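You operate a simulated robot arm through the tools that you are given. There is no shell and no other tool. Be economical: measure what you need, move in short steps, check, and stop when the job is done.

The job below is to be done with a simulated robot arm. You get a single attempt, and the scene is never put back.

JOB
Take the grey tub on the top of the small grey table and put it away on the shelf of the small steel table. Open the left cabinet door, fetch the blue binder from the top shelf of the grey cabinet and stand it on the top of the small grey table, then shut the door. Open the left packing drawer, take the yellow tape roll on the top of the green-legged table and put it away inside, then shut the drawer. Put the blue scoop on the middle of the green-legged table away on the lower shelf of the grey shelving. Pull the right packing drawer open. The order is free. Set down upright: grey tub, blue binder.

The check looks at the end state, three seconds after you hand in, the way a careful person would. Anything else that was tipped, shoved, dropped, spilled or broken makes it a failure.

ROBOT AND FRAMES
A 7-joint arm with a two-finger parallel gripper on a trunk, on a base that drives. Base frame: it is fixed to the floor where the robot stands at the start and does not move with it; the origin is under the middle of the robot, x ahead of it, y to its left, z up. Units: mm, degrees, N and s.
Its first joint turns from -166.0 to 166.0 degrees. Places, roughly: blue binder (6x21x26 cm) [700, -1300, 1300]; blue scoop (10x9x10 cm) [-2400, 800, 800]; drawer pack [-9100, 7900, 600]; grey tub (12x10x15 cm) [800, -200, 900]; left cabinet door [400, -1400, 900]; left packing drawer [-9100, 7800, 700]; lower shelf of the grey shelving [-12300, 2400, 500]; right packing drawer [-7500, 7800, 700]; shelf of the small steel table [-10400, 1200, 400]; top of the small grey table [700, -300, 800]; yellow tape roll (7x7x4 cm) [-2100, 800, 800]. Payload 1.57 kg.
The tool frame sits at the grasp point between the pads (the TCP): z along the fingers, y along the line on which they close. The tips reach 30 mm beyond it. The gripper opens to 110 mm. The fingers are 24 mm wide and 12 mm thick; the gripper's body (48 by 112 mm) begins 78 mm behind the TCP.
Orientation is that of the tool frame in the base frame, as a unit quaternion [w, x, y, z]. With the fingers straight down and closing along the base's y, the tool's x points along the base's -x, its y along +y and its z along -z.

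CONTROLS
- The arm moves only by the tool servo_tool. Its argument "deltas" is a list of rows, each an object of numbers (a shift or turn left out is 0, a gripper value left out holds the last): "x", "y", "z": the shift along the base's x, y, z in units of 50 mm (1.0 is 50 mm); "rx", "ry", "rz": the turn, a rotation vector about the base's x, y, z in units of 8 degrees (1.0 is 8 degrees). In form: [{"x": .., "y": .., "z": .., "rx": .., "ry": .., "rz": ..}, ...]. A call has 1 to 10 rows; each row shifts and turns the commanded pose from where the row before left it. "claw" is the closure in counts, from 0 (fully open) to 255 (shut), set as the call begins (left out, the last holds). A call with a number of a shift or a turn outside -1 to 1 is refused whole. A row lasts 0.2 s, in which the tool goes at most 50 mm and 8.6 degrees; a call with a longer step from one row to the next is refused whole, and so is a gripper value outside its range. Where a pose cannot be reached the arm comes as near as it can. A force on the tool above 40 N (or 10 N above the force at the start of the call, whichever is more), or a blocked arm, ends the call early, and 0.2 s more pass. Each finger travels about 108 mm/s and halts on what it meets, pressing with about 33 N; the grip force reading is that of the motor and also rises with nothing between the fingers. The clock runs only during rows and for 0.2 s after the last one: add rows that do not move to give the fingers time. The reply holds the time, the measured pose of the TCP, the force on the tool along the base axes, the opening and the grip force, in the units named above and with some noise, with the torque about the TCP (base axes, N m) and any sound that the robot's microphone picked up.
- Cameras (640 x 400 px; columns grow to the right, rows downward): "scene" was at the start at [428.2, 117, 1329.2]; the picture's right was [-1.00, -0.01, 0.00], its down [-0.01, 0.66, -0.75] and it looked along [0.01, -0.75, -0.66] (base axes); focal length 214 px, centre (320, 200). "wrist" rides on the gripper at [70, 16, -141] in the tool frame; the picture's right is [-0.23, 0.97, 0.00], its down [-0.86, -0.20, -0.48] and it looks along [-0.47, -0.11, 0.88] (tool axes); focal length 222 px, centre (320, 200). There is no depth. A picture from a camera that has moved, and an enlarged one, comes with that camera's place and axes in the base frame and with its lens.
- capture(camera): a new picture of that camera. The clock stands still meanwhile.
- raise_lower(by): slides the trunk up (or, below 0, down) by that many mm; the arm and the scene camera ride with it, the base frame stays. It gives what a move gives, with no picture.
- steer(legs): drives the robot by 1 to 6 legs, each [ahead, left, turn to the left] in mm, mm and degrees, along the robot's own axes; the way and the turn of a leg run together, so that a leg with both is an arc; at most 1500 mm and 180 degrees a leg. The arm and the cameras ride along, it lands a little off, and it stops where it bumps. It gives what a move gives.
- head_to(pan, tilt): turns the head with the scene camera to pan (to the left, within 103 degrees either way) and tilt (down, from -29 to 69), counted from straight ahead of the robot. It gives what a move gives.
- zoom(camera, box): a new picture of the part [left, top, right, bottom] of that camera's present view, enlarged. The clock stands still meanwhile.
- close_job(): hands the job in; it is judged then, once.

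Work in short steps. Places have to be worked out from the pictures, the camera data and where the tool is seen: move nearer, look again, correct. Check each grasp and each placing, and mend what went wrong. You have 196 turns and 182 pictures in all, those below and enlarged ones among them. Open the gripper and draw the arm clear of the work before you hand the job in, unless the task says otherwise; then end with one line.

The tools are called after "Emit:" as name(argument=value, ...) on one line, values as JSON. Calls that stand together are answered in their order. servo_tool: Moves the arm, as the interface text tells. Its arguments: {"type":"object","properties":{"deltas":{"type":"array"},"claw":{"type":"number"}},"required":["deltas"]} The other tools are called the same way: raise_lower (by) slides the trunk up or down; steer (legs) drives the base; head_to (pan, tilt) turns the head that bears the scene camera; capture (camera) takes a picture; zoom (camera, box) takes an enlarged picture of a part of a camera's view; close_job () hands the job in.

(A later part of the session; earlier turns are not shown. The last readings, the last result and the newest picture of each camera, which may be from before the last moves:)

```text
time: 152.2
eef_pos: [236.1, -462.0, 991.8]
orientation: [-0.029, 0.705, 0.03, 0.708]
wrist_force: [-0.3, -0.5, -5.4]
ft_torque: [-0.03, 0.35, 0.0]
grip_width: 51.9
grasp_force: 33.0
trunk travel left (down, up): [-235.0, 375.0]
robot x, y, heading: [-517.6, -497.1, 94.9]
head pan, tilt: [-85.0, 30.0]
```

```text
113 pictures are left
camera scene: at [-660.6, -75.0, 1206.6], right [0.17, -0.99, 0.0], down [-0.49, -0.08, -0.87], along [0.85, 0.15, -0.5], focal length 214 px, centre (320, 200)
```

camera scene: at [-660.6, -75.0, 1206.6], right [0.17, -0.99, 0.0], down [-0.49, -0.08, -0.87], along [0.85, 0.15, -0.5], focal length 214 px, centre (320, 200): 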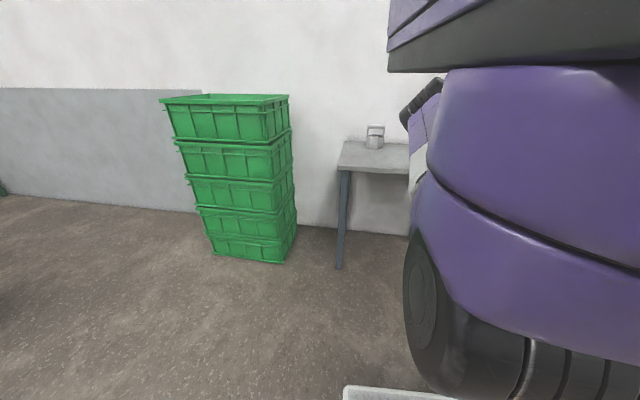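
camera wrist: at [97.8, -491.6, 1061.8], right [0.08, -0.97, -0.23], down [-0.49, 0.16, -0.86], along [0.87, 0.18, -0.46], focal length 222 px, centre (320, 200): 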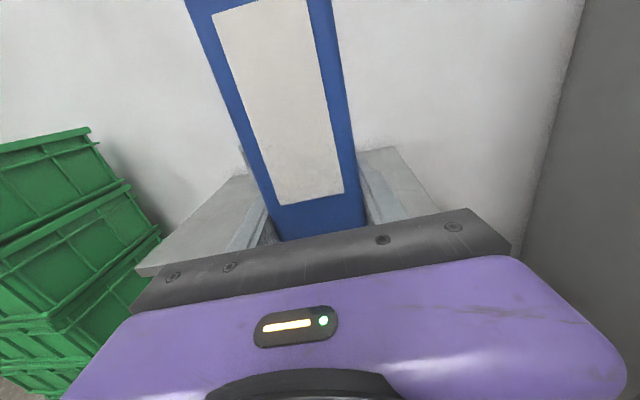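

The table top is at z≈797 and the binder's bottom at about 862. I drive a further 330 mm, which puts the binder over the table at y≈−435.

Emit:
steer(legs=[[0, -330, 0]])

Emit:
servo_tool(deltas=[{"z": -0.25}, {"z": -0.25}, {"z": -0.2}, {"z": -0.1}, {"z": -0.1}, {}])

Emit:
capture(camera="wrist")

Emit:
capture(camera="scene")

```text
time: 154.4
eef_pos: [570.1, -433.3, 992.0]
orientation: [-0.029, 0.705, 0.031, 0.708]
wrist_force: [0.5, 0.0, -5.4]
ft_torque: [-0.06, 0.32, 0.01]
grip_width: 51.9
grasp_force: 33.5
trunk travel left (down, up): [-235.0, 375.0]
robot x, y, heading: [-182.3, -471.8, 95.1]
head pan, tilt: [-85.0, 30.0]
```

```text
time: 155.8
eef_pos: [569.5, -432.4, 947.1]
orientation: [-0.03, 0.706, 0.03, 0.707]
wrist_force: [-0.1, 0.1, -5.9]
ft_torque: [-0.08, 0.36, -0.01]
grip_width: 51.9
grasp_force: 33.2
trunk travel left (down, up): [-235.0, 375.0]
robot x, y, heading: [-183.7, -473.8, 94.8]
head pan, tilt: [-85.0, 30.0]
```

```text
112 pictures are left
camera wrist: at [430.1, -462.1, 1017.2], right [0.08, -0.97, -0.23], down [-0.49, 0.16, -0.86], along [0.87, 0.18, -0.46], focal length 222 px, centre (320, 200)
```

wrist: 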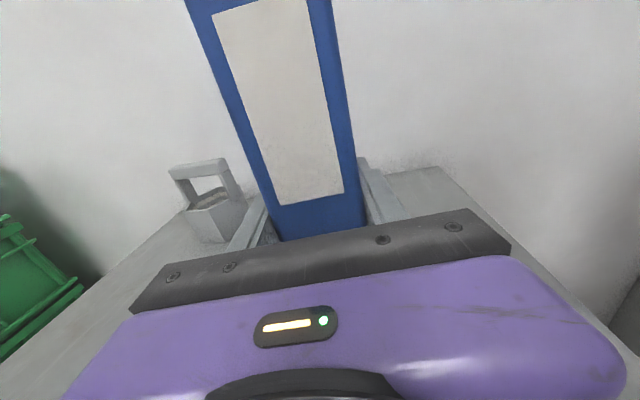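

```text
111 pictures are left
camera scene: at [-329.5, -47.2, 1206.6], right [0.17, -0.99, 0.0], down [-0.49, -0.09, -0.87], along [0.85, 0.15, -0.5], focal length 214 px, centre (320, 200)
```

scene: 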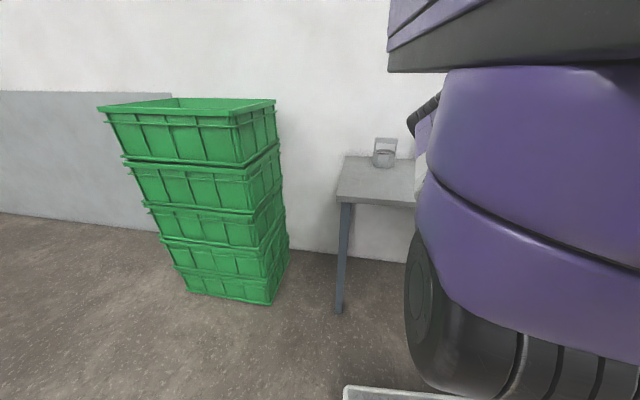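

I keep lowering in small steps until contact.

Emit:
servo_tool(deltas=[{"z": -0.08}, {"z": -0.08}, {"z": -0.06}, {}])

Emit:
servo_tool(deltas=[{"z": -0.05}, {"z": -0.05}, {}])

```text
time: 156.8
eef_pos: [569.5, -433.0, 935.7]
orientation: [-0.028, 0.706, 0.03, 0.707]
wrist_force: [-0.1, -0.8, -5.8]
ft_torque: [-0.04, 0.32, -0.02]
grip_width: 51.8
grasp_force: 33.1
trunk travel left (down, up): [-235.0, 375.0]
robot x, y, heading: [-179.8, -472.6, 94.9]
head pan, tilt: [-85.0, 30.0]
```

```text
time: 157.6
eef_pos: [569.3, -432.7, 933.0]
orientation: [-0.03, 0.705, 0.03, 0.708]
wrist_force: [-1.9, -1.8, 2.9]
ft_torque: [0.19, -0.81, -0.1]
grip_width: 52.1
grasp_force: 32.4
trunk travel left (down, up): [-235.0, 375.0]
robot x, y, heading: [-183.2, -471.6, 94.9]
head pan, tilt: [-85.0, 30.0]
```

Contact at TCP z 933 (the force turned to +2.9 N). I release and check before retreating.

Emit:
servo_tool(deltas=[{}, {}, {}, {}], claw=0)

Emit:
servo_tool(deltas=[{"x": -0.5}, {"x": -0.7}, {"x": -0.7}, {"x": -0.7}, {}])

Emit:
capture(camera="wrist")

```text
time: 158.6
eef_pos: [569.5, -432.1, 930.4]
orientation: [-0.03, 0.705, 0.031, 0.708]
wrist_force: [0.3, -0.1, -0.2]
ft_torque: [-0.01, 0.0, 0.0]
grip_width: 109.9
grasp_force: 0.1
trunk travel left (down, up): [-235.0, 375.0]
robot x, y, heading: [-182.0, -471.6, 94.7]
head pan, tilt: [-85.0, 30.0]
```

```text
time: 159.8
eef_pos: [438.2, -432.4, 931.2]
orientation: [-0.03, 0.705, 0.032, 0.708]
wrist_force: [0.9, -0.5, -0.7]
ft_torque: [0.04, -0.01, 0.0]
grip_width: 110.0
grasp_force: 0.1
trunk travel left (down, up): [-235.0, 375.0]
robot x, y, heading: [-183.4, -469.9, 94.9]
head pan, tilt: [-85.0, 30.0]
```

```text
110 pictures are left
camera wrist: at [298.1, -462.0, 1001.3], right [0.08, -0.97, -0.23], down [-0.49, 0.16, -0.86], along [0.87, 0.18, -0.46], focal length 222 px, centre (320, 200)
```

wrist: 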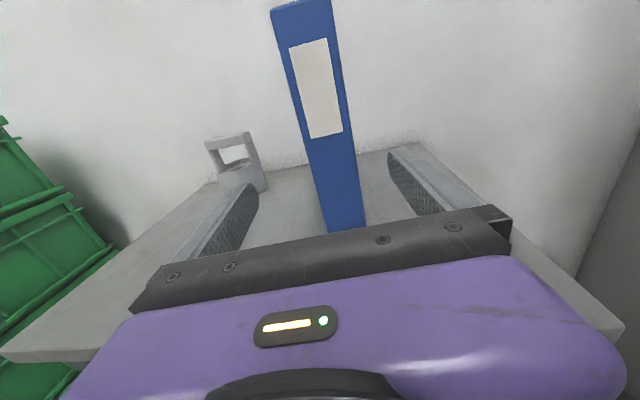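

The binder stands upright on the table. Next I shut the door: close the gripper, drive clear to the left, then sweep the door from outside by backing along −y.

Emit:
servo_tool(deltas=[{"x": -0.5, "z": 0.4}, {"x": -0.5, "z": 0.6}, {"z": 0.6}, {}], claw=255)

Emit:
steer(legs=[[0, 480, 0], [-1000, 0, 0]])

Emit:
capture(camera="wrist")

Emit:
capture(camera="scene")

```text
time: 160.8
eef_pos: [390.6, -433.1, 1010.9]
orientation: [-0.029, 0.705, 0.031, 0.708]
wrist_force: [0.4, -1.0, -1.3]
ft_torque: [0.01, 0.05, -0.02]
grip_width: 0.0
grasp_force: 21.5
trunk travel left (down, up): [-235.0, 375.0]
robot x, y, heading: [-184.3, -472.7, 94.8]
head pan, tilt: [-85.0, 30.0]
```

```text
time: 166.2
eef_pos: [-54.2, -960.0, 1008.4]
orientation: [-0.027, 0.708, 0.026, 0.705]
wrist_force: [-0.6, 1.2, 0.5]
ft_torque: [0.02, 0.03, 0.01]
grip_width: 0.2
grasp_force: 21.1
trunk travel left (down, up): [-235.0, 375.0]
robot x, y, heading: [-626.1, -997.8, 95.1]
head pan, tilt: [-85.0, 30.0]
stopped in leg 2: the force on the tool passed its limit at 90 N (the readings are from after the stop); the commanded pose is now the measured one
```

```text
109 pictures are left
camera wrist: at [-193.3, -989.7, 1080.2], right [0.07, -0.97, -0.23], down [-0.49, 0.16, -0.85], along [0.87, 0.18, -0.47], focal length 222 px, centre (320, 200)
```

wrist: 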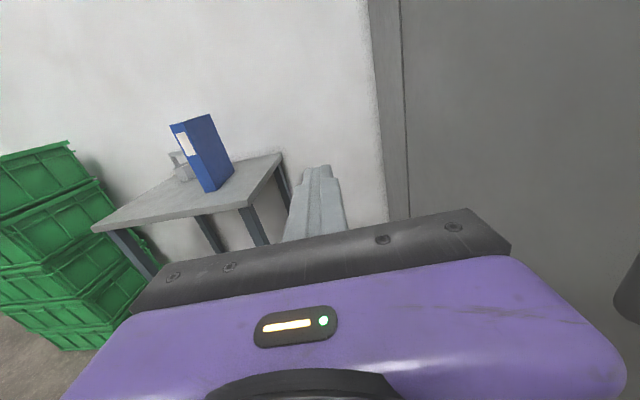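

```text
108 pictures are left
camera scene: at [-769.8, -573.4, 1206.5], right [0.17, -0.98, 0.0], down [-0.49, -0.09, -0.87], along [0.85, 0.15, -0.5], focal length 214 px, centre (320, 200)
```

scene: 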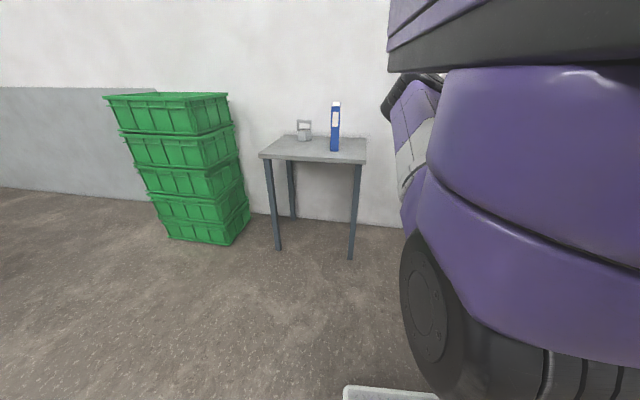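

The body met the door (handle side) too fast. I push slowly with the arm instead.

Emit:
servo_tool(deltas=[{"y": -0.2}, {"y": -0.2}, {"y": -0.2}, {"y": -0.2}, {"y": -0.2}, {"y": -0.2}, {"y": -0.2}, {"y": -0.2}, {"y": -0.2}, {"y": -0.2}])

Emit:
servo_tool(deltas=[{"y": -0.25}, {"y": -0.25}, {"y": -0.25}, {"y": -0.25}, {"y": -0.25}, {"y": -0.25}, {"y": -0.25}, {"y": -0.25}, {"y": -0.25}, {"y": -0.25}])

Emit:
capture(camera="wrist")

```text
time: 168.4
eef_pos: [-53.5, -1062.0, 1008.5]
orientation: [-0.029, 0.708, 0.027, 0.705]
wrist_force: [-0.1, -0.2, -1.4]
ft_torque: [0.01, 0.02, -0.02]
grip_width: 0.1
grasp_force: 20.7
trunk travel left (down, up): [-235.0, 375.0]
robot x, y, heading: [-626.0, -997.6, 94.6]
head pan, tilt: [-85.0, 30.0]
```

```text
time: 170.6
eef_pos: [-52.3, -1186.8, 1009.5]
orientation: [-0.028, 0.707, 0.027, 0.706]
wrist_force: [1.5, -0.2, 0.4]
ft_torque: [-0.05, -0.02, -0.02]
grip_width: 0.1
grasp_force: 21.1
trunk travel left (down, up): [-235.0, 375.0]
robot x, y, heading: [-620.9, -1000.5, 94.9]
head pan, tilt: [-85.0, 30.0]
```

```text
107 pictures are left
camera wrist: at [-193.1, -1215.2, 1080.8], right [0.07, -0.97, -0.23], down [-0.49, 0.16, -0.85], along [0.87, 0.18, -0.47], focal length 222 px, centre (320, 200)
```

wrist: 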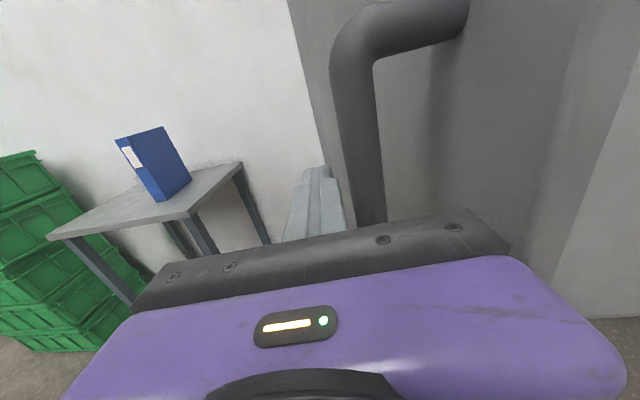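

The door follows. As contact is already made, I continue with the base.

Emit:
steer(legs=[[-150, 0, 0], [-150, 0, 0]])

Emit:
capture(camera="wrist")

```text
time: 172.9
eef_pos: [-26.8, -1479.2, 1010.6]
orientation: [-0.029, 0.708, 0.028, 0.705]
wrist_force: [-0.5, 0.0, 0.8]
ft_torque: [0.02, 0.03, 0.01]
grip_width: 0.3
grasp_force: 21.1
trunk travel left (down, up): [-235.0, 375.0]
robot x, y, heading: [-599.5, -1291.5, 95.3]
head pan, tilt: [-85.0, 30.0]
```

```text
106 pictures are left
camera wrist: at [-166.1, -1509.0, 1080.7], right [0.08, -0.97, -0.23], down [-0.5, 0.16, -0.85], along [0.87, 0.18, -0.47], focal length 222 px, centre (320, 200)
```

wrist: 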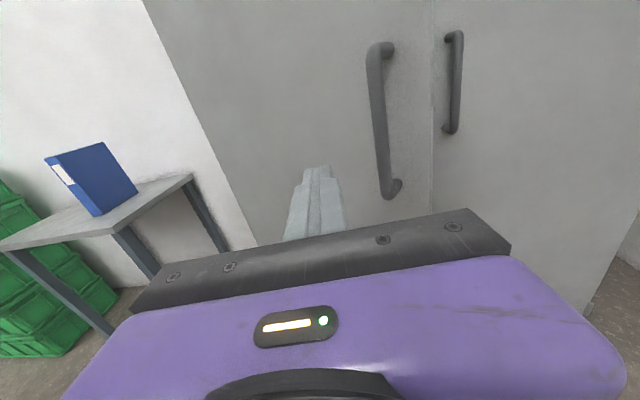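

The door is nearly shut (≈20°). I drive the gripper up to it and push it closed with the arm.

Emit:
steer(legs=[[0, -230, 0]])

Emit:
servo_tool(deltas=[{"x": 0.35}, {"x": 0.35}, {"x": 0.35}, {"x": 0.35}, {"x": 0.35}, {"x": 0.35}, {"x": 0.35}, {"x": 0.35}, {"x": 0.35}, {"x": 0.35}])

Emit:
capture(camera="wrist")

```text
time: 174.7
eef_pos: [200.5, -1458.6, 1010.8]
orientation: [-0.029, 0.708, 0.027, 0.705]
wrist_force: [0.1, -0.5, 0.4]
ft_torque: [-0.02, -0.01, -0.03]
grip_width: 0.0
grasp_force: 21.5
trunk travel left (down, up): [-235.0, 375.0]
robot x, y, heading: [-367.4, -1271.9, 94.9]
head pan, tilt: [-85.0, 30.0]
```

```text
time: 176.8
eef_pos: [364.2, -1447.2, 1010.8]
orientation: [-0.028, 0.708, 0.027, 0.705]
wrist_force: [0.2, -0.3, -0.7]
ft_torque: [-0.04, 0.03, 0.01]
grip_width: 0.0
grasp_force: 20.8
out of reach, approached as far as the arm can: row 9, 10
trunk travel left (down, up): [-235.0, 375.0]
robot x, y, heading: [-367.8, -1270.4, 95.2]
head pan, tilt: [-85.0, 30.0]
```

```text
105 pictures are left
camera wrist: at [224.3, -1476.0, 1081.0], right [0.08, -0.97, -0.23], down [-0.5, 0.16, -0.85], along [0.87, 0.18, -0.47], focal length 222 px, centre (320, 200)
```

wrist: 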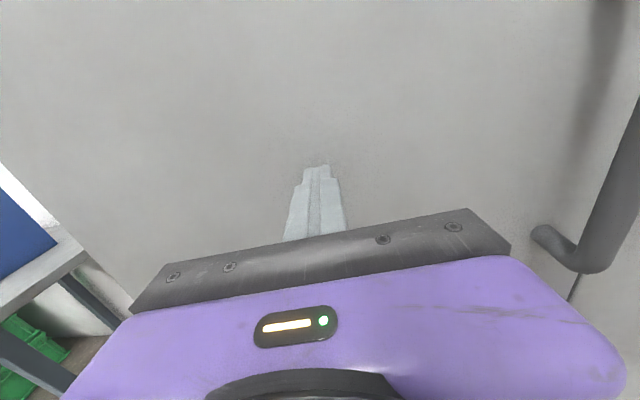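

Out of arm reach but almost there. I drive 30 mm nearer and feel for the stop.

Emit:
steer(legs=[[0, -35, 0]])

Emit:
servo_tool(deltas=[{"x": 0.1}, {"x": 0.1}, {"x": 0.1}, {"x": 0.1}, {}])

Emit:
capture(camera="wrist")

```text
time: 177.7
eef_pos: [374.8, -1446.3, 1010.4]
orientation: [-0.032, 0.707, 0.032, 0.706]
wrist_force: [-16.2, 7.6, 1.4]
ft_torque: [-0.01, -0.08, 0.09]
grip_width: 0.0
grasp_force: 21.3
trunk travel left (down, up): [-235.0, 375.0]
robot x, y, heading: [-354.3, -1269.7, 95.0]
head pan, tilt: [-85.0, 30.0]
stopped in leg 1: the force on the tool passed its limit at 118 N (the readings are from after the stop); the commanded pose is now the measured one
```

```text
time: 178.1
eef_pos: [375.5, -1446.3, 1011.1]
orientation: [-0.032, 0.707, 0.031, 0.706]
wrist_force: [-19.3, 8.7, 2.5]
ft_torque: [0.0, -0.07, 0.1]
grip_width: 0.1
grasp_force: 21.0
out of reach, approached as far as the arm can: row 1, 2
trunk travel left (down, up): [-235.0, 375.0]
robot x, y, heading: [-352.7, -1272.7, 95.1]
head pan, tilt: [-85.0, 30.0]
stopped in row 2: the force on the tool passed its limit at 46 N (the readings are from after the stop); the commanded pose is now the measured one
```

```text
104 pictures are left
camera wrist: at [235.9, -1477.0, 1080.9], right [0.09, -0.97, -0.23], down [-0.5, 0.16, -0.85], along [0.86, 0.19, -0.47], focal length 222 px, centre (320, 200)
```

wrist: 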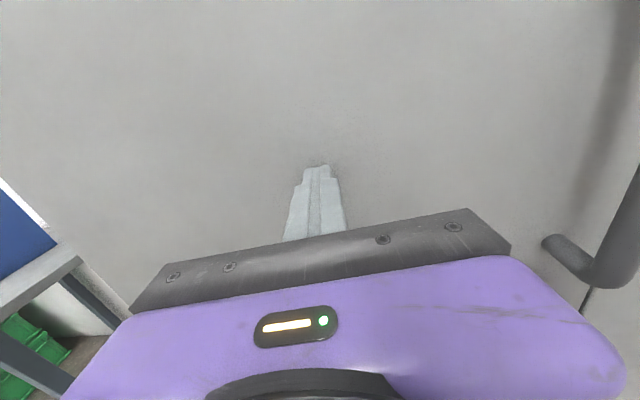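

A firm stop: the door is shut. I drive off and check that it is flush.

Emit:
steer(legs=[[0, 500, 0]])

Emit:
capture(camera="wrist")

```text
time: 181.1
eef_pos: [-123.2, -1490.7, 1009.3]
orientation: [-0.033, 0.707, 0.031, 0.705]
wrist_force: [0.2, 0.1, 0.7]
ft_torque: [0.0, 0.01, 0.0]
grip_width: 0.1
grasp_force: 21.3
trunk travel left (down, up): [-235.0, 375.0]
robot x, y, heading: [-851.8, -1318.0, 95.4]
head pan, tilt: [-85.0, 30.0]
```

```text
103 pictures are left
camera wrist: at [-262.2, -1521.7, 1080.3], right [0.09, -0.97, -0.23], down [-0.5, 0.16, -0.85], along [0.86, 0.19, -0.47], focal length 222 px, centre (320, 200)
```

wrist: 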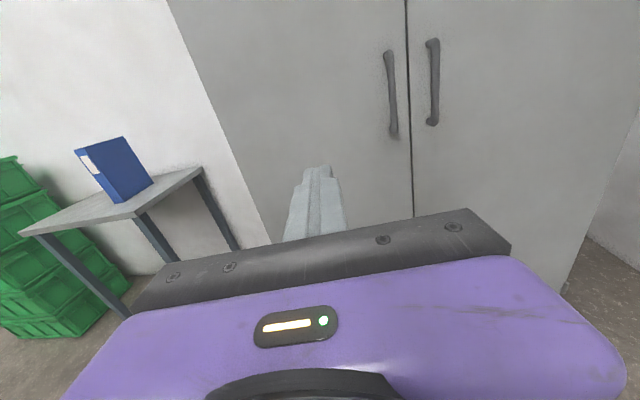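

The door is flush. Now the tub: I recentre the arm, drive along +y, and approach the table with the gripper in line with the tub.

Emit:
servo_tool(deltas=[{"x": -0.5, "y": 0.6}, {"x": -0.5, "y": 0.6}, {"x": -0.5, "y": 0.6}, {"x": -0.5, "y": 0.6}, {"x": -0.5, "y": 0.6}, {"y": 0.4}], claw=0)

Emit:
steer(legs=[[1050, 0, 0], [0, -650, 0]])

Emit:
capture(camera="wrist")

Emit:
head_to(pan=-92, tilt=30)

Emit:
capture(camera="scene")

```text
time: 182.5
eef_pos: [-249.2, -1321.5, 1009.4]
orientation: [-0.032, 0.707, 0.032, 0.706]
wrist_force: [-0.1, -0.1, 0.9]
ft_torque: [-0.01, -0.04, -0.04]
grip_width: 110.0
grasp_force: 0.2
trunk travel left (down, up): [-235.0, 375.0]
robot x, y, heading: [-855.4, -1317.0, 95.6]
head pan, tilt: [-85.0, 30.0]
```

```text
time: 191.1
eef_pos: [287.3, -198.6, 1009.6]
orientation: [-0.032, 0.708, 0.031, 0.705]
wrist_force: [-0.2, -0.5, -0.1]
ft_torque: [0.0, -0.02, 0.0]
grip_width: 109.9
grasp_force: 0.1
trunk travel left (down, up): [-235.0, 375.0]
robot x, y, heading: [-319.0, -196.7, 95.2]
head pan, tilt: [-85.0, 30.0]
```

```text
102 pictures are left
camera wrist: at [148.6, -230.1, 1079.7], right [0.09, -0.97, -0.23], down [-0.5, 0.16, -0.85], along [0.86, 0.19, -0.47], focal length 222 px, centre (320, 200)
```

wrist: 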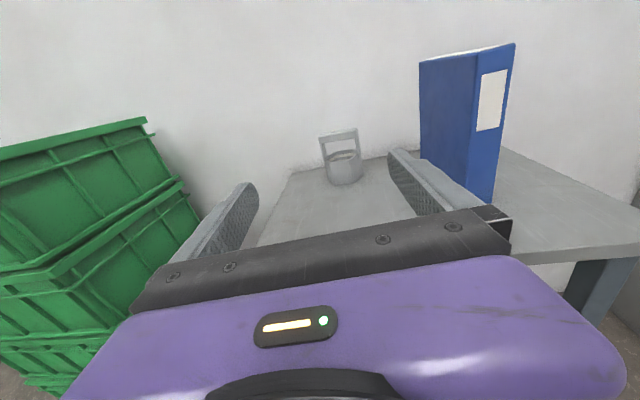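

```text
time: 191.8
eef_pos: [286.3, -199.7, 1009.4]
orientation: [-0.033, 0.707, 0.032, 0.705]
wrist_force: [-0.6, 0.1, 0.3]
ft_torque: [-0.02, 0.03, 0.0]
grip_width: 110.1
grasp_force: 0.1
trunk travel left (down, up): [-235.0, 375.0]
robot x, y, heading: [-318.8, -192.9, 95.2]
head pan, tilt: [-92.0, 30.0]
```

```text
101 pictures are left
camera scene: at [-464.8, 217.4, 1206.6], right [0.06, -1.0, 0.0], down [-0.5, -0.03, -0.87], along [0.86, 0.05, -0.5], focal length 214 px, centre (320, 200)
```

scene: 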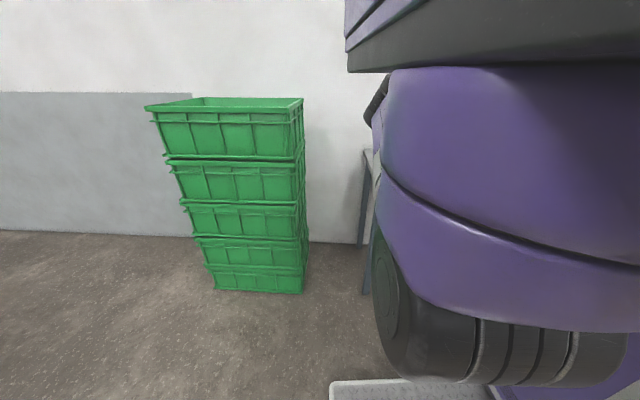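

I zoom on the tub to learn its shape.

Emit:
zoom(camera="wrist", box=[280, 110, 400, 200])

```text
4.44 times, centred on (340, 155) of wrist
camera zoom: at [148.6, -230.2, 1079.8], right [0.09, -0.97, -0.23], down [-0.5, 0.16, -0.85], along [0.86, 0.19, -0.47], focal length 987 px, centre (231, 400)
```

zoom: 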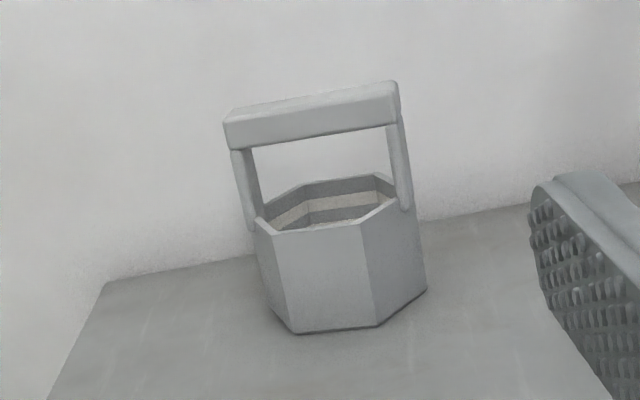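

It's a bailed tub: a horizontal bar along y at z≈930 over two posts, centre about (780, −185). I'll grip the bar with the gripper level and rolled 90°, so the fingers close vertically. I roll +90° about x with the arm slightly extended.

Emit:
servo_tool(deltas=[{"x": 0.7, "rx": 1}, {"x": 0.5, "rx": 1}, {"rx": 1}, {"rx": 1}, {"rx": 1}, {"rx": 1}, {"rx": 1}, {"rx": 1}, {"rx": 1}, {"rx": 1}])

Emit:
servo_tool(deltas=[{"rx": 1}, {"rx": 0.25}, {}])

Emit:
capture(camera="wrist")

```text
time: 194.0
eef_pos: [348.0, -199.6, 1008.5]
orientation: [-0.48, 0.519, -0.431, 0.56]
wrist_force: [-0.8, 0.4, 0.1]
ft_torque: [0.0, 0.01, -0.03]
grip_width: 110.1
grasp_force: 0.0
trunk travel left (down, up): [-235.0, 375.0]
robot x, y, heading: [-315.0, -199.7, 95.4]
head pan, tilt: [-92.0, 30.0]
```

```text
time: 194.8
eef_pos: [346.9, -199.9, 1009.4]
orientation: [0.522, -0.477, 0.477, -0.521]
wrist_force: [0.0, -0.2, -0.2]
ft_torque: [-0.02, 0.01, -0.02]
grip_width: 110.2
grasp_force: 0.1
trunk travel left (down, up): [-235.0, 375.0]
robot x, y, heading: [-316.1, -196.3, 95.4]
head pan, tilt: [-92.0, 30.0]
```

```text
99 pictures are left
camera wrist: at [208.5, -271.0, 981.0], right [0.09, 0.23, -0.97], down [-0.5, 0.85, 0.16], along [0.86, 0.47, 0.19], focal length 222 px, centre (320, 200)
```

wrist: 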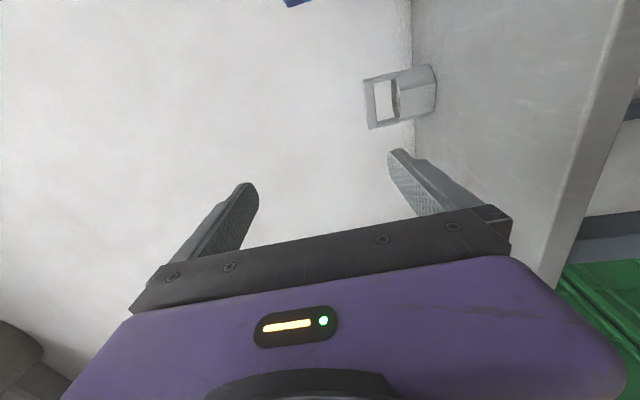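

The roll worked. I level the pitch (5° down) and zoom on the tub for triangulation.

Emit:
servo_tool(deltas=[{"ry": 0.65}, {}])

Emit:
zoom(camera="wrist", box=[340, 30, 460, 150])

```text
time: 195.4
eef_pos: [348.4, -199.8, 1008.9]
orientation: [0.5, -0.501, 0.501, -0.499]
wrist_force: [-0.5, 0.2, 0.5]
ft_torque: [-0.01, 0.01, -0.04]
grip_width: 110.1
grasp_force: 0.0
trunk travel left (down, up): [-235.0, 375.0]
robot x, y, heading: [-318.9, -195.5, 95.2]
head pan, tilt: [-92.0, 30.0]
```

```text
3.33 times, centred on (400, 90) of wrist
camera zoom: at [205.9, -271.2, 993.8], right [0.0, 0.23, -0.97], down [-0.48, 0.85, 0.2], along [0.88, 0.47, 0.11], focal length 740 px, centre (53, 567)
```

zoom: 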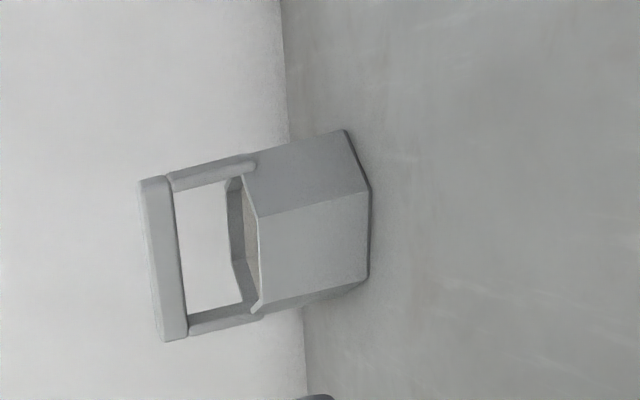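

The bar is at about (775, −187, 927), with a gap of about 47 mm beneath it to the rim; yaw does not matter for this vertical pinch. I set the opening to about 50 mm, drive 280 mm nearer, and lower the trunk by 82 mm.

Emit:
steer(legs=[[0, -270, 0]])

Emit:
raise_lower(by=-80)

Emit:
servo_tool(deltas=[{}, {}, {}, {}], claw=139)

Emit:
capture(camera="wrist")

```text
time: 197.3
eef_pos: [615.0, -173.0, 1009.4]
orientation: [0.501, -0.501, 0.5, -0.498]
wrist_force: [-0.4, -0.5, -0.6]
ft_torque: [0.0, -0.02, -0.03]
grip_width: 110.1
grasp_force: 0.1
trunk travel left (down, up): [-235.0, 375.0]
robot x, y, heading: [-49.4, -169.9, 95.7]
head pan, tilt: [-92.0, 30.0]
```

```text
time: 198.5
eef_pos: [615.2, -172.9, 929.5]
orientation: [0.501, -0.501, 0.5, -0.498]
wrist_force: [0.9, -0.5, -0.2]
ft_torque: [0.01, -0.04, 0.01]
grip_width: 110.1
grasp_force: 0.0
trunk travel left (down, up): [-155.0, 455.0]
robot x, y, heading: [-47.0, -170.9, 95.5]
head pan, tilt: [-92.0, 30.0]
```

```text
time: 199.5
eef_pos: [616.7, -173.4, 929.1]
orientation: [0.502, -0.501, 0.5, -0.498]
wrist_force: [-0.5, -0.4, 0.3]
ft_torque: [0.01, 0.01, 0.01]
grip_width: 50.2
grasp_force: 0.1
trunk travel left (down, up): [-155.0, 455.0]
robot x, y, heading: [-47.6, -168.9, 95.3]
head pan, tilt: [-92.0, 30.0]
```

```text
97 pictures are left
camera wrist: at [474.8, -244.5, 913.9], right [0.0, 0.23, -0.97], down [-0.48, 0.85, 0.2], along [0.88, 0.47, 0.11], focal length 222 px, centre (320, 200)
```

wrist: 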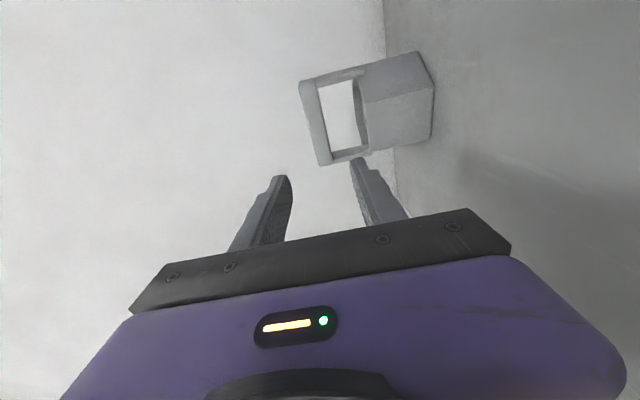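

The bar lies between the finger lines at y≈−196. I shift −22 mm in y, drive 60 mm nearer, and look once more.

Emit:
servo_tool(deltas=[{"y": -0.27}, {"y": -0.27}, {}])

Emit:
steer(legs=[[0, -70, 0]])

Emit:
capture(camera="wrist")

```text
time: 200.3
eef_pos: [614.0, -199.4, 929.5]
orientation: [-0.501, 0.501, -0.5, 0.498]
wrist_force: [-0.1, 0.7, 0.0]
ft_torque: [0.0, -0.01, -0.01]
grip_width: 49.9
grasp_force: 0.0
trunk travel left (down, up): [-155.0, 455.0]
robot x, y, heading: [-45.9, -170.5, 95.6]
head pan, tilt: [-92.0, 30.0]
```

```text
time: 201.3
eef_pos: [686.7, -193.9, 929.7]
orientation: [-0.501, 0.502, -0.499, 0.498]
wrist_force: [-0.4, -0.4, -0.8]
ft_torque: [0.03, 0.01, -0.01]
grip_width: 50.2
grasp_force: 0.1
trunk travel left (down, up): [-155.0, 455.0]
robot x, y, heading: [22.7, -166.1, 95.4]
head pan, tilt: [-92.0, 30.0]
```

```text
96 pictures are left
camera wrist: at [546.0, -265.0, 913.6], right [0.0, 0.23, -0.97], down [-0.48, 0.85, 0.2], along [0.88, 0.47, 0.11], focal length 222 px, centre (320, 200)
```

wrist: 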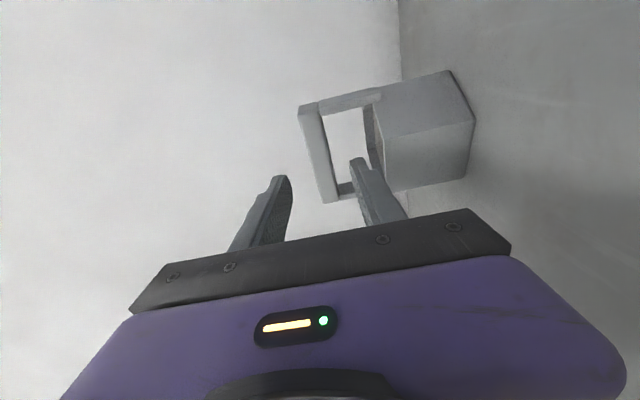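

The bar's front is triangulated at (766, −199, 931). I advance 82 mm.

Emit:
servo_tool(deltas=[{"x": 0.4, "y": -0.05}, {"x": 0.4, "y": -0.03}, {"x": 0.4}, {"x": 0.44}, {}])

Emit:
capture(camera="wrist")

```text
time: 202.5
eef_pos: [769.7, -197.8, 928.8]
orientation: [-0.501, 0.501, -0.5, 0.498]
wrist_force: [-0.5, -1.1, -0.3]
ft_torque: [0.01, 0.03, -0.04]
grip_width: 50.3
grasp_force: 0.1
trunk travel left (down, up): [-155.0, 455.0]
robot x, y, heading: [23.6, -160.3, 95.3]
head pan, tilt: [-92.0, 30.0]
```

```text
95 pictures are left
camera wrist: at [628.1, -268.4, 912.9], right [0.0, 0.23, -0.97], down [-0.48, 0.85, 0.2], along [0.88, 0.47, 0.11], focal length 222 px, centre (320, 200)
```

wrist: 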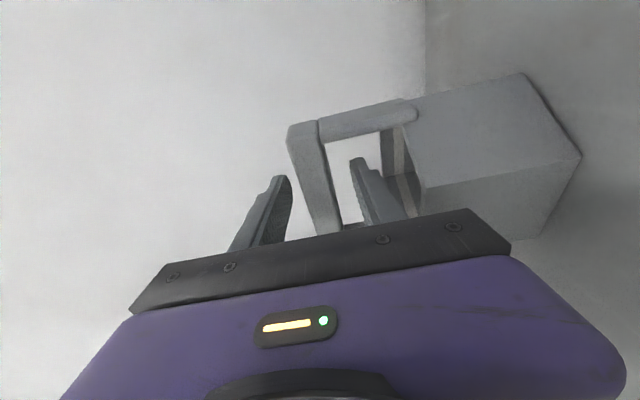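

The bar is slightly deeper and yawed here. I advance 18 mm more and close.

Emit:
servo_tool(deltas=[{"x": 0.18}, {"x": 0.18}, {}])

Emit:
servo_tool(deltas=[{}, {}, {}, {}], claw=255)

Emit:
capture(camera="wrist")

```text
time: 203.3
eef_pos: [786.8, -196.8, 927.3]
orientation: [0.501, -0.501, 0.5, -0.498]
wrist_force: [0.3, 0.0, 0.3]
ft_torque: [0.0, -0.02, 0.0]
grip_width: 50.0
grasp_force: 0.1
trunk travel left (down, up): [-155.0, 455.0]
robot x, y, heading: [24.7, -167.8, 95.6]
head pan, tilt: [-92.0, 30.0]
```

```text
time: 204.3
eef_pos: [786.5, -197.1, 928.3]
orientation: [0.502, -0.501, 0.499, -0.498]
wrist_force: [0.7, -1.0, 3.7]
ft_torque: [-0.09, -0.04, 0.02]
grip_width: 21.7
grasp_force: 32.5
trunk travel left (down, up): [-155.0, 455.0]
robot x, y, heading: [20.4, -161.8, 95.2]
head pan, tilt: [-92.0, 30.0]
```

```text
94 pictures are left
camera wrist: at [645.8, -268.9, 913.4], right [0.0, 0.23, -0.97], down [-0.48, 0.85, 0.2], along [0.88, 0.47, 0.11], focal length 222 px, centre (320, 200)
```

wrist: 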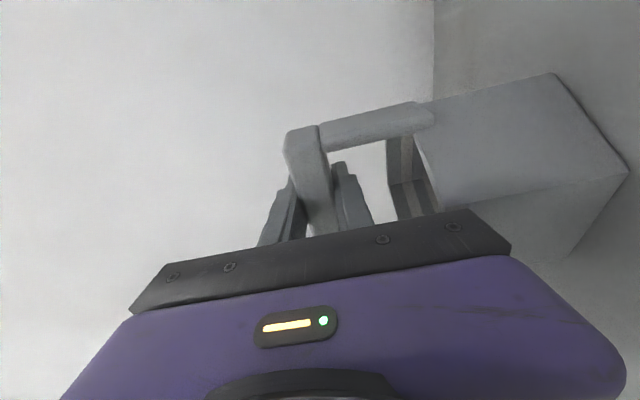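

Gripped at 21.7 mm. I lift 40 mm and check the weight.

Emit:
servo_tool(deltas=[{"z": 0.2}, {"z": 0.3}, {"z": 0.3}, {}])

Emit:
capture(camera="wrist")

```text
time: 205.3
eef_pos: [788.4, -196.4, 969.3]
orientation: [0.501, -0.501, 0.5, -0.497]
wrist_force: [-0.4, 0.0, -1.8]
ft_torque: [-0.01, 0.02, 0.0]
grip_width: 21.6
grasp_force: 33.2
trunk travel left (down, up): [-155.0, 455.0]
robot x, y, heading: [20.4, -162.8, 95.6]
head pan, tilt: [-92.0, 30.0]
```

```text
93 pictures are left
camera wrist: at [646.6, -267.7, 953.4], right [0.0, 0.23, -0.97], down [-0.48, 0.85, 0.2], along [0.88, 0.47, 0.11], focal length 222 px, centre (320, 200)
```

wrist: 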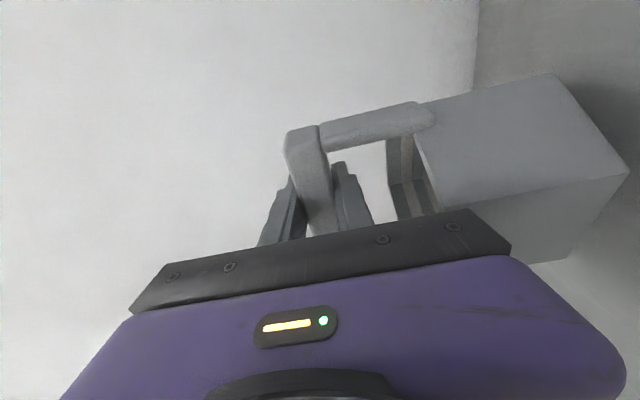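

The tub is lifted. I drive off the table to −x and then look towards −x to plan the long way.

Emit:
steer(legs=[[0, 900, 0]])

Emit:
head_to(pan=85, tilt=15)

Emit:
capture(camera="scene")

Emit:
head_to(pan=45, tilt=15)

Emit:
capture(camera="scene")

```text
time: 210.0
eef_pos: [-104.9, -278.2, 968.6]
orientation: [0.504, -0.503, 0.498, -0.495]
wrist_force: [-0.8, 0.0, -1.4]
ft_torque: [-0.01, 0.0, 0.0]
grip_width: 21.7
grasp_force: 32.9
trunk travel left (down, up): [-155.0, 455.0]
robot x, y, heading: [-868.6, -250.3, 95.9]
head pan, tilt: [-92.0, 30.0]
```

```text
time: 212.7
eef_pos: [-105.2, -278.3, 969.8]
orientation: [0.503, -0.503, 0.498, -0.496]
wrist_force: [-0.2, -0.5, -1.9]
ft_torque: [-0.02, -0.01, -0.02]
grip_width: 21.8
grasp_force: 32.7
trunk travel left (down, up): [-155.0, 455.0]
robot x, y, heading: [-870.5, -250.6, 96.0]
head pan, tilt: [85.0, 15.0]
```

```text
92 pictures are left
camera scene: at [-1205.5, 152.0, 1150.8], right [-0.01, 1.0, 0.0], down [0.26, 0.0, -0.97], along [-0.97, -0.01, -0.26], focal length 214 px, centre (320, 200)
```

scene: 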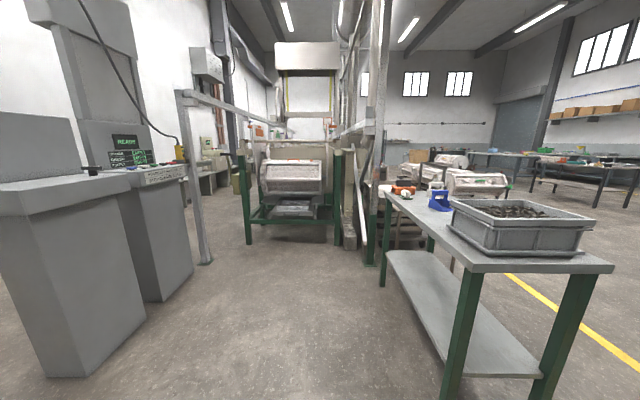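

```text
time: 213.8
eef_pos: [-104.9, -278.6, 968.4]
orientation: [0.503, -0.503, 0.498, -0.496]
wrist_force: [0.8, 0.0, -2.0]
ft_torque: [-0.03, -0.02, -0.01]
grip_width: 21.6
grasp_force: 32.7
trunk travel left (down, up): [-155.0, 455.0]
robot x, y, heading: [-871.7, -250.6, 95.9]
head pan, tilt: [45.0, 15.0]
```

```text
91 pictures are left
camera scene: at [-1184.6, 212.2, 1150.8], right [0.63, 0.78, 0.0], down [0.2, -0.16, -0.97], along [-0.75, 0.61, -0.26], focal length 214 px, centre (320, 200)
```

scene: 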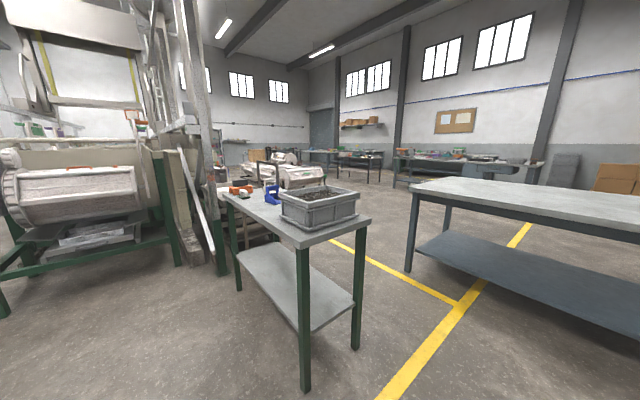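

The way along −x is the aisle between the green-legged table (y ≤ 1032) and the big steel table (y ≥ 1967). I raise the trunk so the tub passes over furniture, drive to y≈1400, turn to face −x, and look.

Emit:
raise_lower(by=220)

Emit:
steer(legs=[[1450, 0, 0], [220, 0, 0], [0, 0, 84]])

Emit:
head_to(pan=0, tilt=20)

Emit:
capture(camera="scene")

```text
time: 216.1
eef_pos: [-103.8, -278.3, 1189.3]
orientation: [0.503, -0.503, 0.498, -0.497]
wrist_force: [0.1, -0.6, -1.0]
ft_torque: [-0.03, -0.03, 0.0]
grip_width: 21.5
grasp_force: 33.2
trunk travel left (down, up): [-375.0, 235.0]
robot x, y, heading: [-869.4, -251.2, 96.1]
head pan, tilt: [45.0, 15.0]
```

```text
time: 228.2
eef_pos: [-909.6, 2160.5, 1188.5]
orientation: [-0.706, 0.706, -0.036, 0.035]
wrist_force: [0.2, -0.2, -2.2]
ft_torque: [0.03, -0.02, 0.0]
grip_width: 21.5
grasp_force: 32.8
trunk travel left (down, up): [-375.0, 235.0]
robot x, y, heading: [-1025.0, 1402.9, 179.3]
head pan, tilt: [45.0, 15.0]
```

```text
time: 229.3
eef_pos: [-910.1, 2160.2, 1188.6]
orientation: [-0.706, 0.707, -0.036, 0.036]
wrist_force: [0.2, -0.3, -1.7]
ft_torque: [0.0, -0.03, -0.03]
grip_width: 21.8
grasp_force: 32.7
trunk travel left (down, up): [-375.0, 235.0]
robot x, y, heading: [-1023.0, 1401.9, 179.1]
head pan, tilt: [0.0, 20.0]
```

```text
90 pictures are left
camera scene: at [-1545.6, 1211.3, 1362.6], right [0.01, 1.0, 0.0], down [0.34, 0.0, -0.94], along [-0.94, 0.01, -0.34], focal length 214 px, centre (320, 200)
```

scene: 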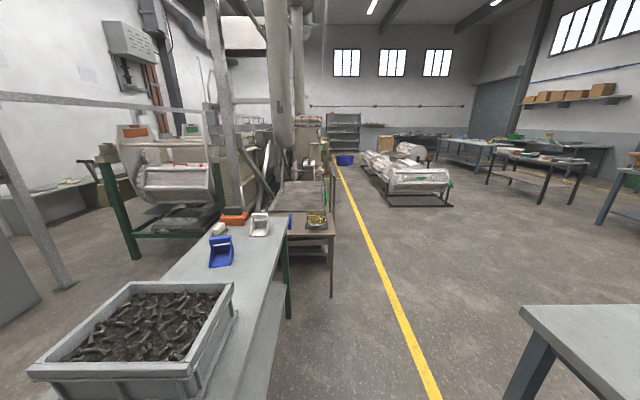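

A clear aisle lies along the yellow line. A second table's leg stands at (−2944, 1329), so I retract the arm a bit, shift to y≈1640, and drive ahead.

Emit:
servo_tool(deltas=[{"y": -0.75}, {"y": -0.75}, {"y": -0.75}, {"y": -0.75}])

Emit:
steer(legs=[[0, -230, 0], [1500, 0, 0.5], [1500, 0, 0.5], [1000, 0, 0]])

Emit:
capture(camera="scene")

```text
time: 230.3
eef_pos: [-911.0, 2008.5, 1187.6]
orientation: [-0.706, 0.707, -0.037, 0.035]
wrist_force: [0.2, -0.4, -1.4]
ft_torque: [0.03, -0.01, -0.04]
grip_width: 21.5
grasp_force: 32.8
trunk travel left (down, up): [-375.0, 235.0]
robot x, y, heading: [-1025.1, 1406.4, 179.4]
head pan, tilt: [0.0, 20.0]
```

```text
time: 232.1
eef_pos: [-906.9, 2229.8, 1184.9]
orientation: [-0.705, 0.707, -0.038, 0.035]
wrist_force: [-0.3, 0.6, -1.6]
ft_torque: [0.01, -0.06, 0.02]
grip_width: 21.4
grasp_force: 32.6
trunk travel left (down, up): [-375.0, 235.0]
robot x, y, heading: [-1020.7, 1622.2, 179.1]
head pan, tilt: [0.0, 20.0]
stopped in leg 1: the robot was blocked; the commanded pose is now the measured one
```

```text
89 pictures are left
camera scene: at [-1544.5, 1433.6, 1362.7], right [0.02, 1.0, 0.0], down [0.34, -0.01, -0.94], along [-0.94, 0.01, -0.34], focal length 214 px, centre (320, 200)
```

scene: 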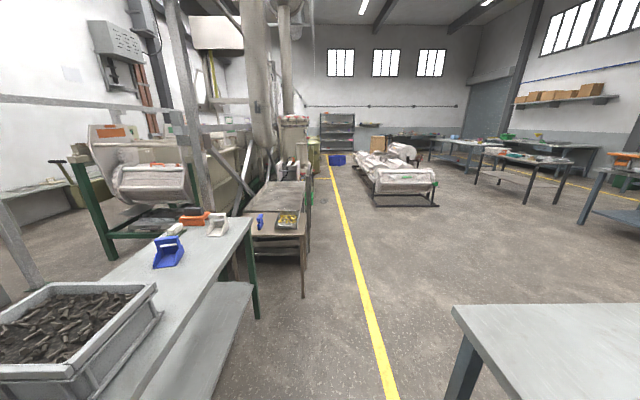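

I bumped the big steel table lightly, so I back off 50 mm, go ahead past its end, and only then shift right to clear the second table.

Emit:
steer(legs=[[0, 55, 0], [1430, 0, 0], [0, -130, 0], [1500, 0, 0], [600, 0, 0]])

Emit:
capture(camera="scene")

```text
time: 240.5
eef_pos: [-2309.5, 2251.6, 1185.9]
orientation: [-0.703, 0.706, -0.061, 0.06]
wrist_force: [-0.4, -0.2, -1.5]
ft_torque: [-0.01, -0.01, 0.02]
grip_width: 21.6
grasp_force: 32.9
trunk travel left (down, up): [-375.0, 235.0]
robot x, y, heading: [-2467.1, 1657.5, 175.2]
head pan, tilt: [0.0, 20.0]
stopped in leg 3: the robot was blocked; the commanded pose is now the measured one
```

```text
88 pictures are left
camera scene: at [-2999.6, 1501.0, 1362.6], right [0.08, 1.0, 0.0], down [0.34, -0.03, -0.94], along [-0.94, 0.08, -0.34], focal length 214 px, centre (320, 200)
```

scene: 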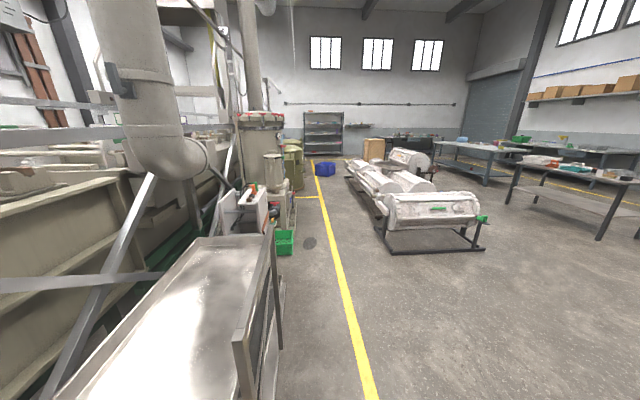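

The bump was at the table's end corner. I go ahead 350 mm first, then straighten the heading and continue along the aisle.

Emit:
steer(legs=[[350, 0, 0], [0, 0, 4.5], [1500, 0, 0], [1000, 0, 0]])

Emit:
capture(camera="scene")

```text
time: 255.1
eef_pos: [-5173.7, 2327.4, 1187.1]
orientation: [-0.704, 0.708, -0.043, 0.042]
wrist_force: [-0.4, 0.4, -1.3]
ft_torque: [0.01, 0.0, 0.02]
grip_width: 21.5
grasp_force: 33.6
trunk travel left (down, up): [-375.0, 235.0]
robot x, y, heading: [-5301.5, 1722.3, 178.0]
head pan, tilt: [0.0, 20.0]
```

```text
87 pictures are left
camera scene: at [-5825.3, 1540.9, 1362.6], right [0.03, 1.0, 0.0], down [0.34, -0.01, -0.94], along [-0.94, 0.03, -0.34], focal length 214 px, centre (320, 200)
```

scene: 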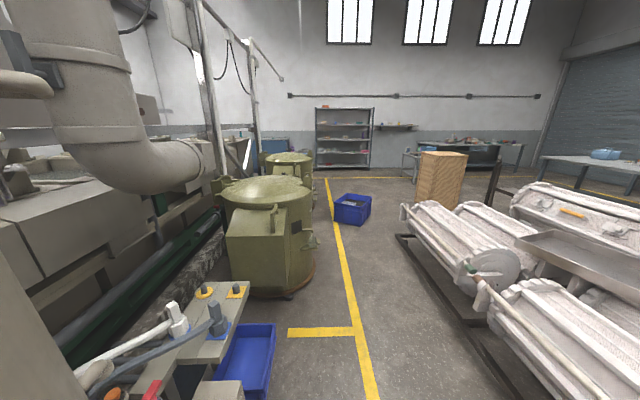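

A blue bin on the floor and the white machines narrow the aisle ahead. I zoom to measure the gap.

Emit:
zoom(camera="scene", box=[250, 130, 490, 290])

Emit:
head_to(pan=-50, tilt=15)

Emit:
capture(camera="scene")

```text
2.50 times, centred on (370, 210) of scene
camera zoom: at [-5825.3, 1540.9, 1362.6], right [0.03, 1.0, 0.0], down [0.34, -0.01, -0.94], along [-0.94, 0.03, -0.34], focal length 536 px, centre (195, 175)
```

zoom: 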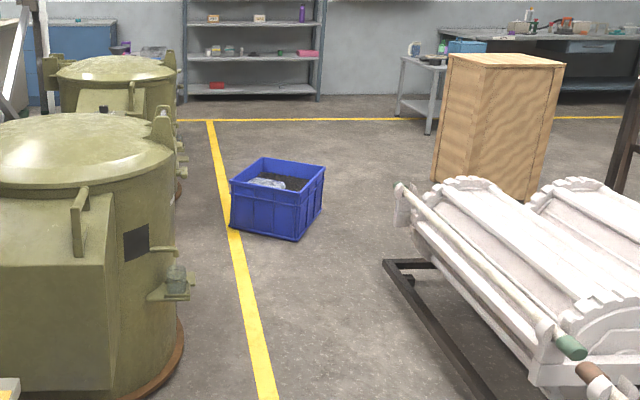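

```text
time: 256.2
eef_pos: [-5174.7, 2325.3, 1186.5]
orientation: [-0.704, 0.707, -0.043, 0.042]
wrist_force: [-0.8, 0.3, -1.1]
ft_torque: [0.04, 0.02, 0.02]
grip_width: 21.6
grasp_force: 33.5
trunk travel left (down, up): [-375.0, 235.0]
robot x, y, heading: [-5300.9, 1725.1, 178.3]
head pan, tilt: [-50.0, 15.0]
```

```text
85 pictures are left
camera scene: at [-5790.0, 1611.3, 1370.8], right [0.79, 0.62, 0.0], down [0.16, -0.2, -0.97], along [-0.6, 0.76, -0.26], focal length 214 px, centre (320, 200)
```

scene: 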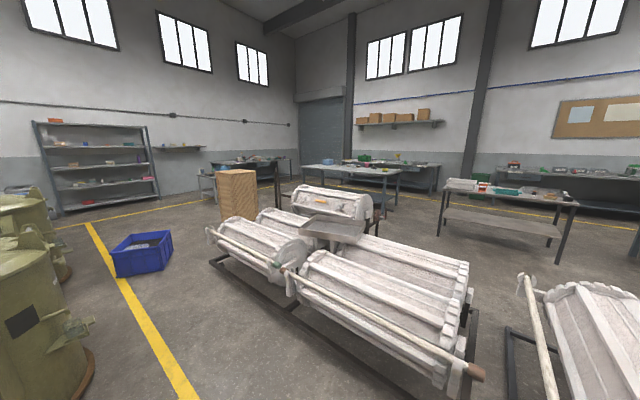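

The bin and the machines leave a gap too narrow for my base. I go round the machines: back to x≈−4100, across to y≈4350, then −x along that wider corridor.

Emit:
steer(legs=[[-1200, 0, 1.7], [0, -1320, 0], [0, -1300, 0], [1500, 0, 0], [1500, 0, 0]])

Emit:
head_to(pan=0, tilt=15)

Emit:
capture(camera="scene")

```text
time: 288.5
eef_pos: [-6810.2, 5078.2, 1187.2]
orientation: [-0.703, 0.706, -0.059, 0.058]
wrist_force: [0.2, 0.2, -1.1]
ft_torque: [0.0, -0.01, 0.01]
grip_width: 21.3
grasp_force: 33.1
trunk travel left (down, up): [-375.0, 235.0]
robot x, y, heading: [-6961.4, 4479.6, 175.5]
head pan, tilt: [-50.0, 15.0]
```

```text
time: 289.6
eef_pos: [-6808.7, 5078.5, 1185.6]
orientation: [-0.704, 0.706, -0.059, 0.057]
wrist_force: [0.5, 0.1, -1.7]
ft_torque: [-0.01, 0.0, 0.0]
grip_width: 21.6
grasp_force: 33.5
trunk travel left (down, up): [-375.0, 235.0]
robot x, y, heading: [-6963.0, 4483.0, 175.6]
head pan, tilt: [0.0, 15.0]
```

```text
84 pictures are left
camera scene: at [-7495.3, 4322.1, 1370.8], right [0.08, 1.0, 0.0], down [0.26, -0.02, -0.97], along [-0.96, 0.07, -0.26], focal length 214 px, centre (320, 200)
```

scene: 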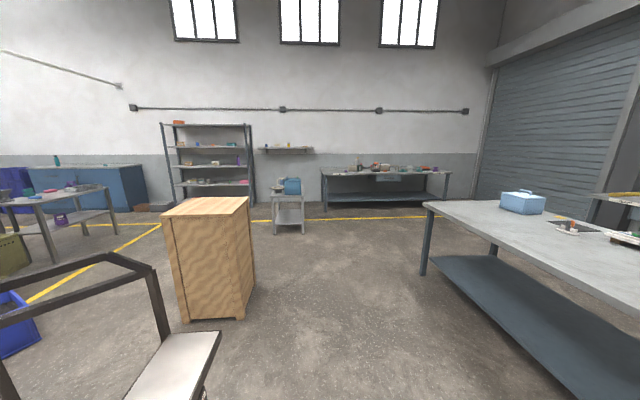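

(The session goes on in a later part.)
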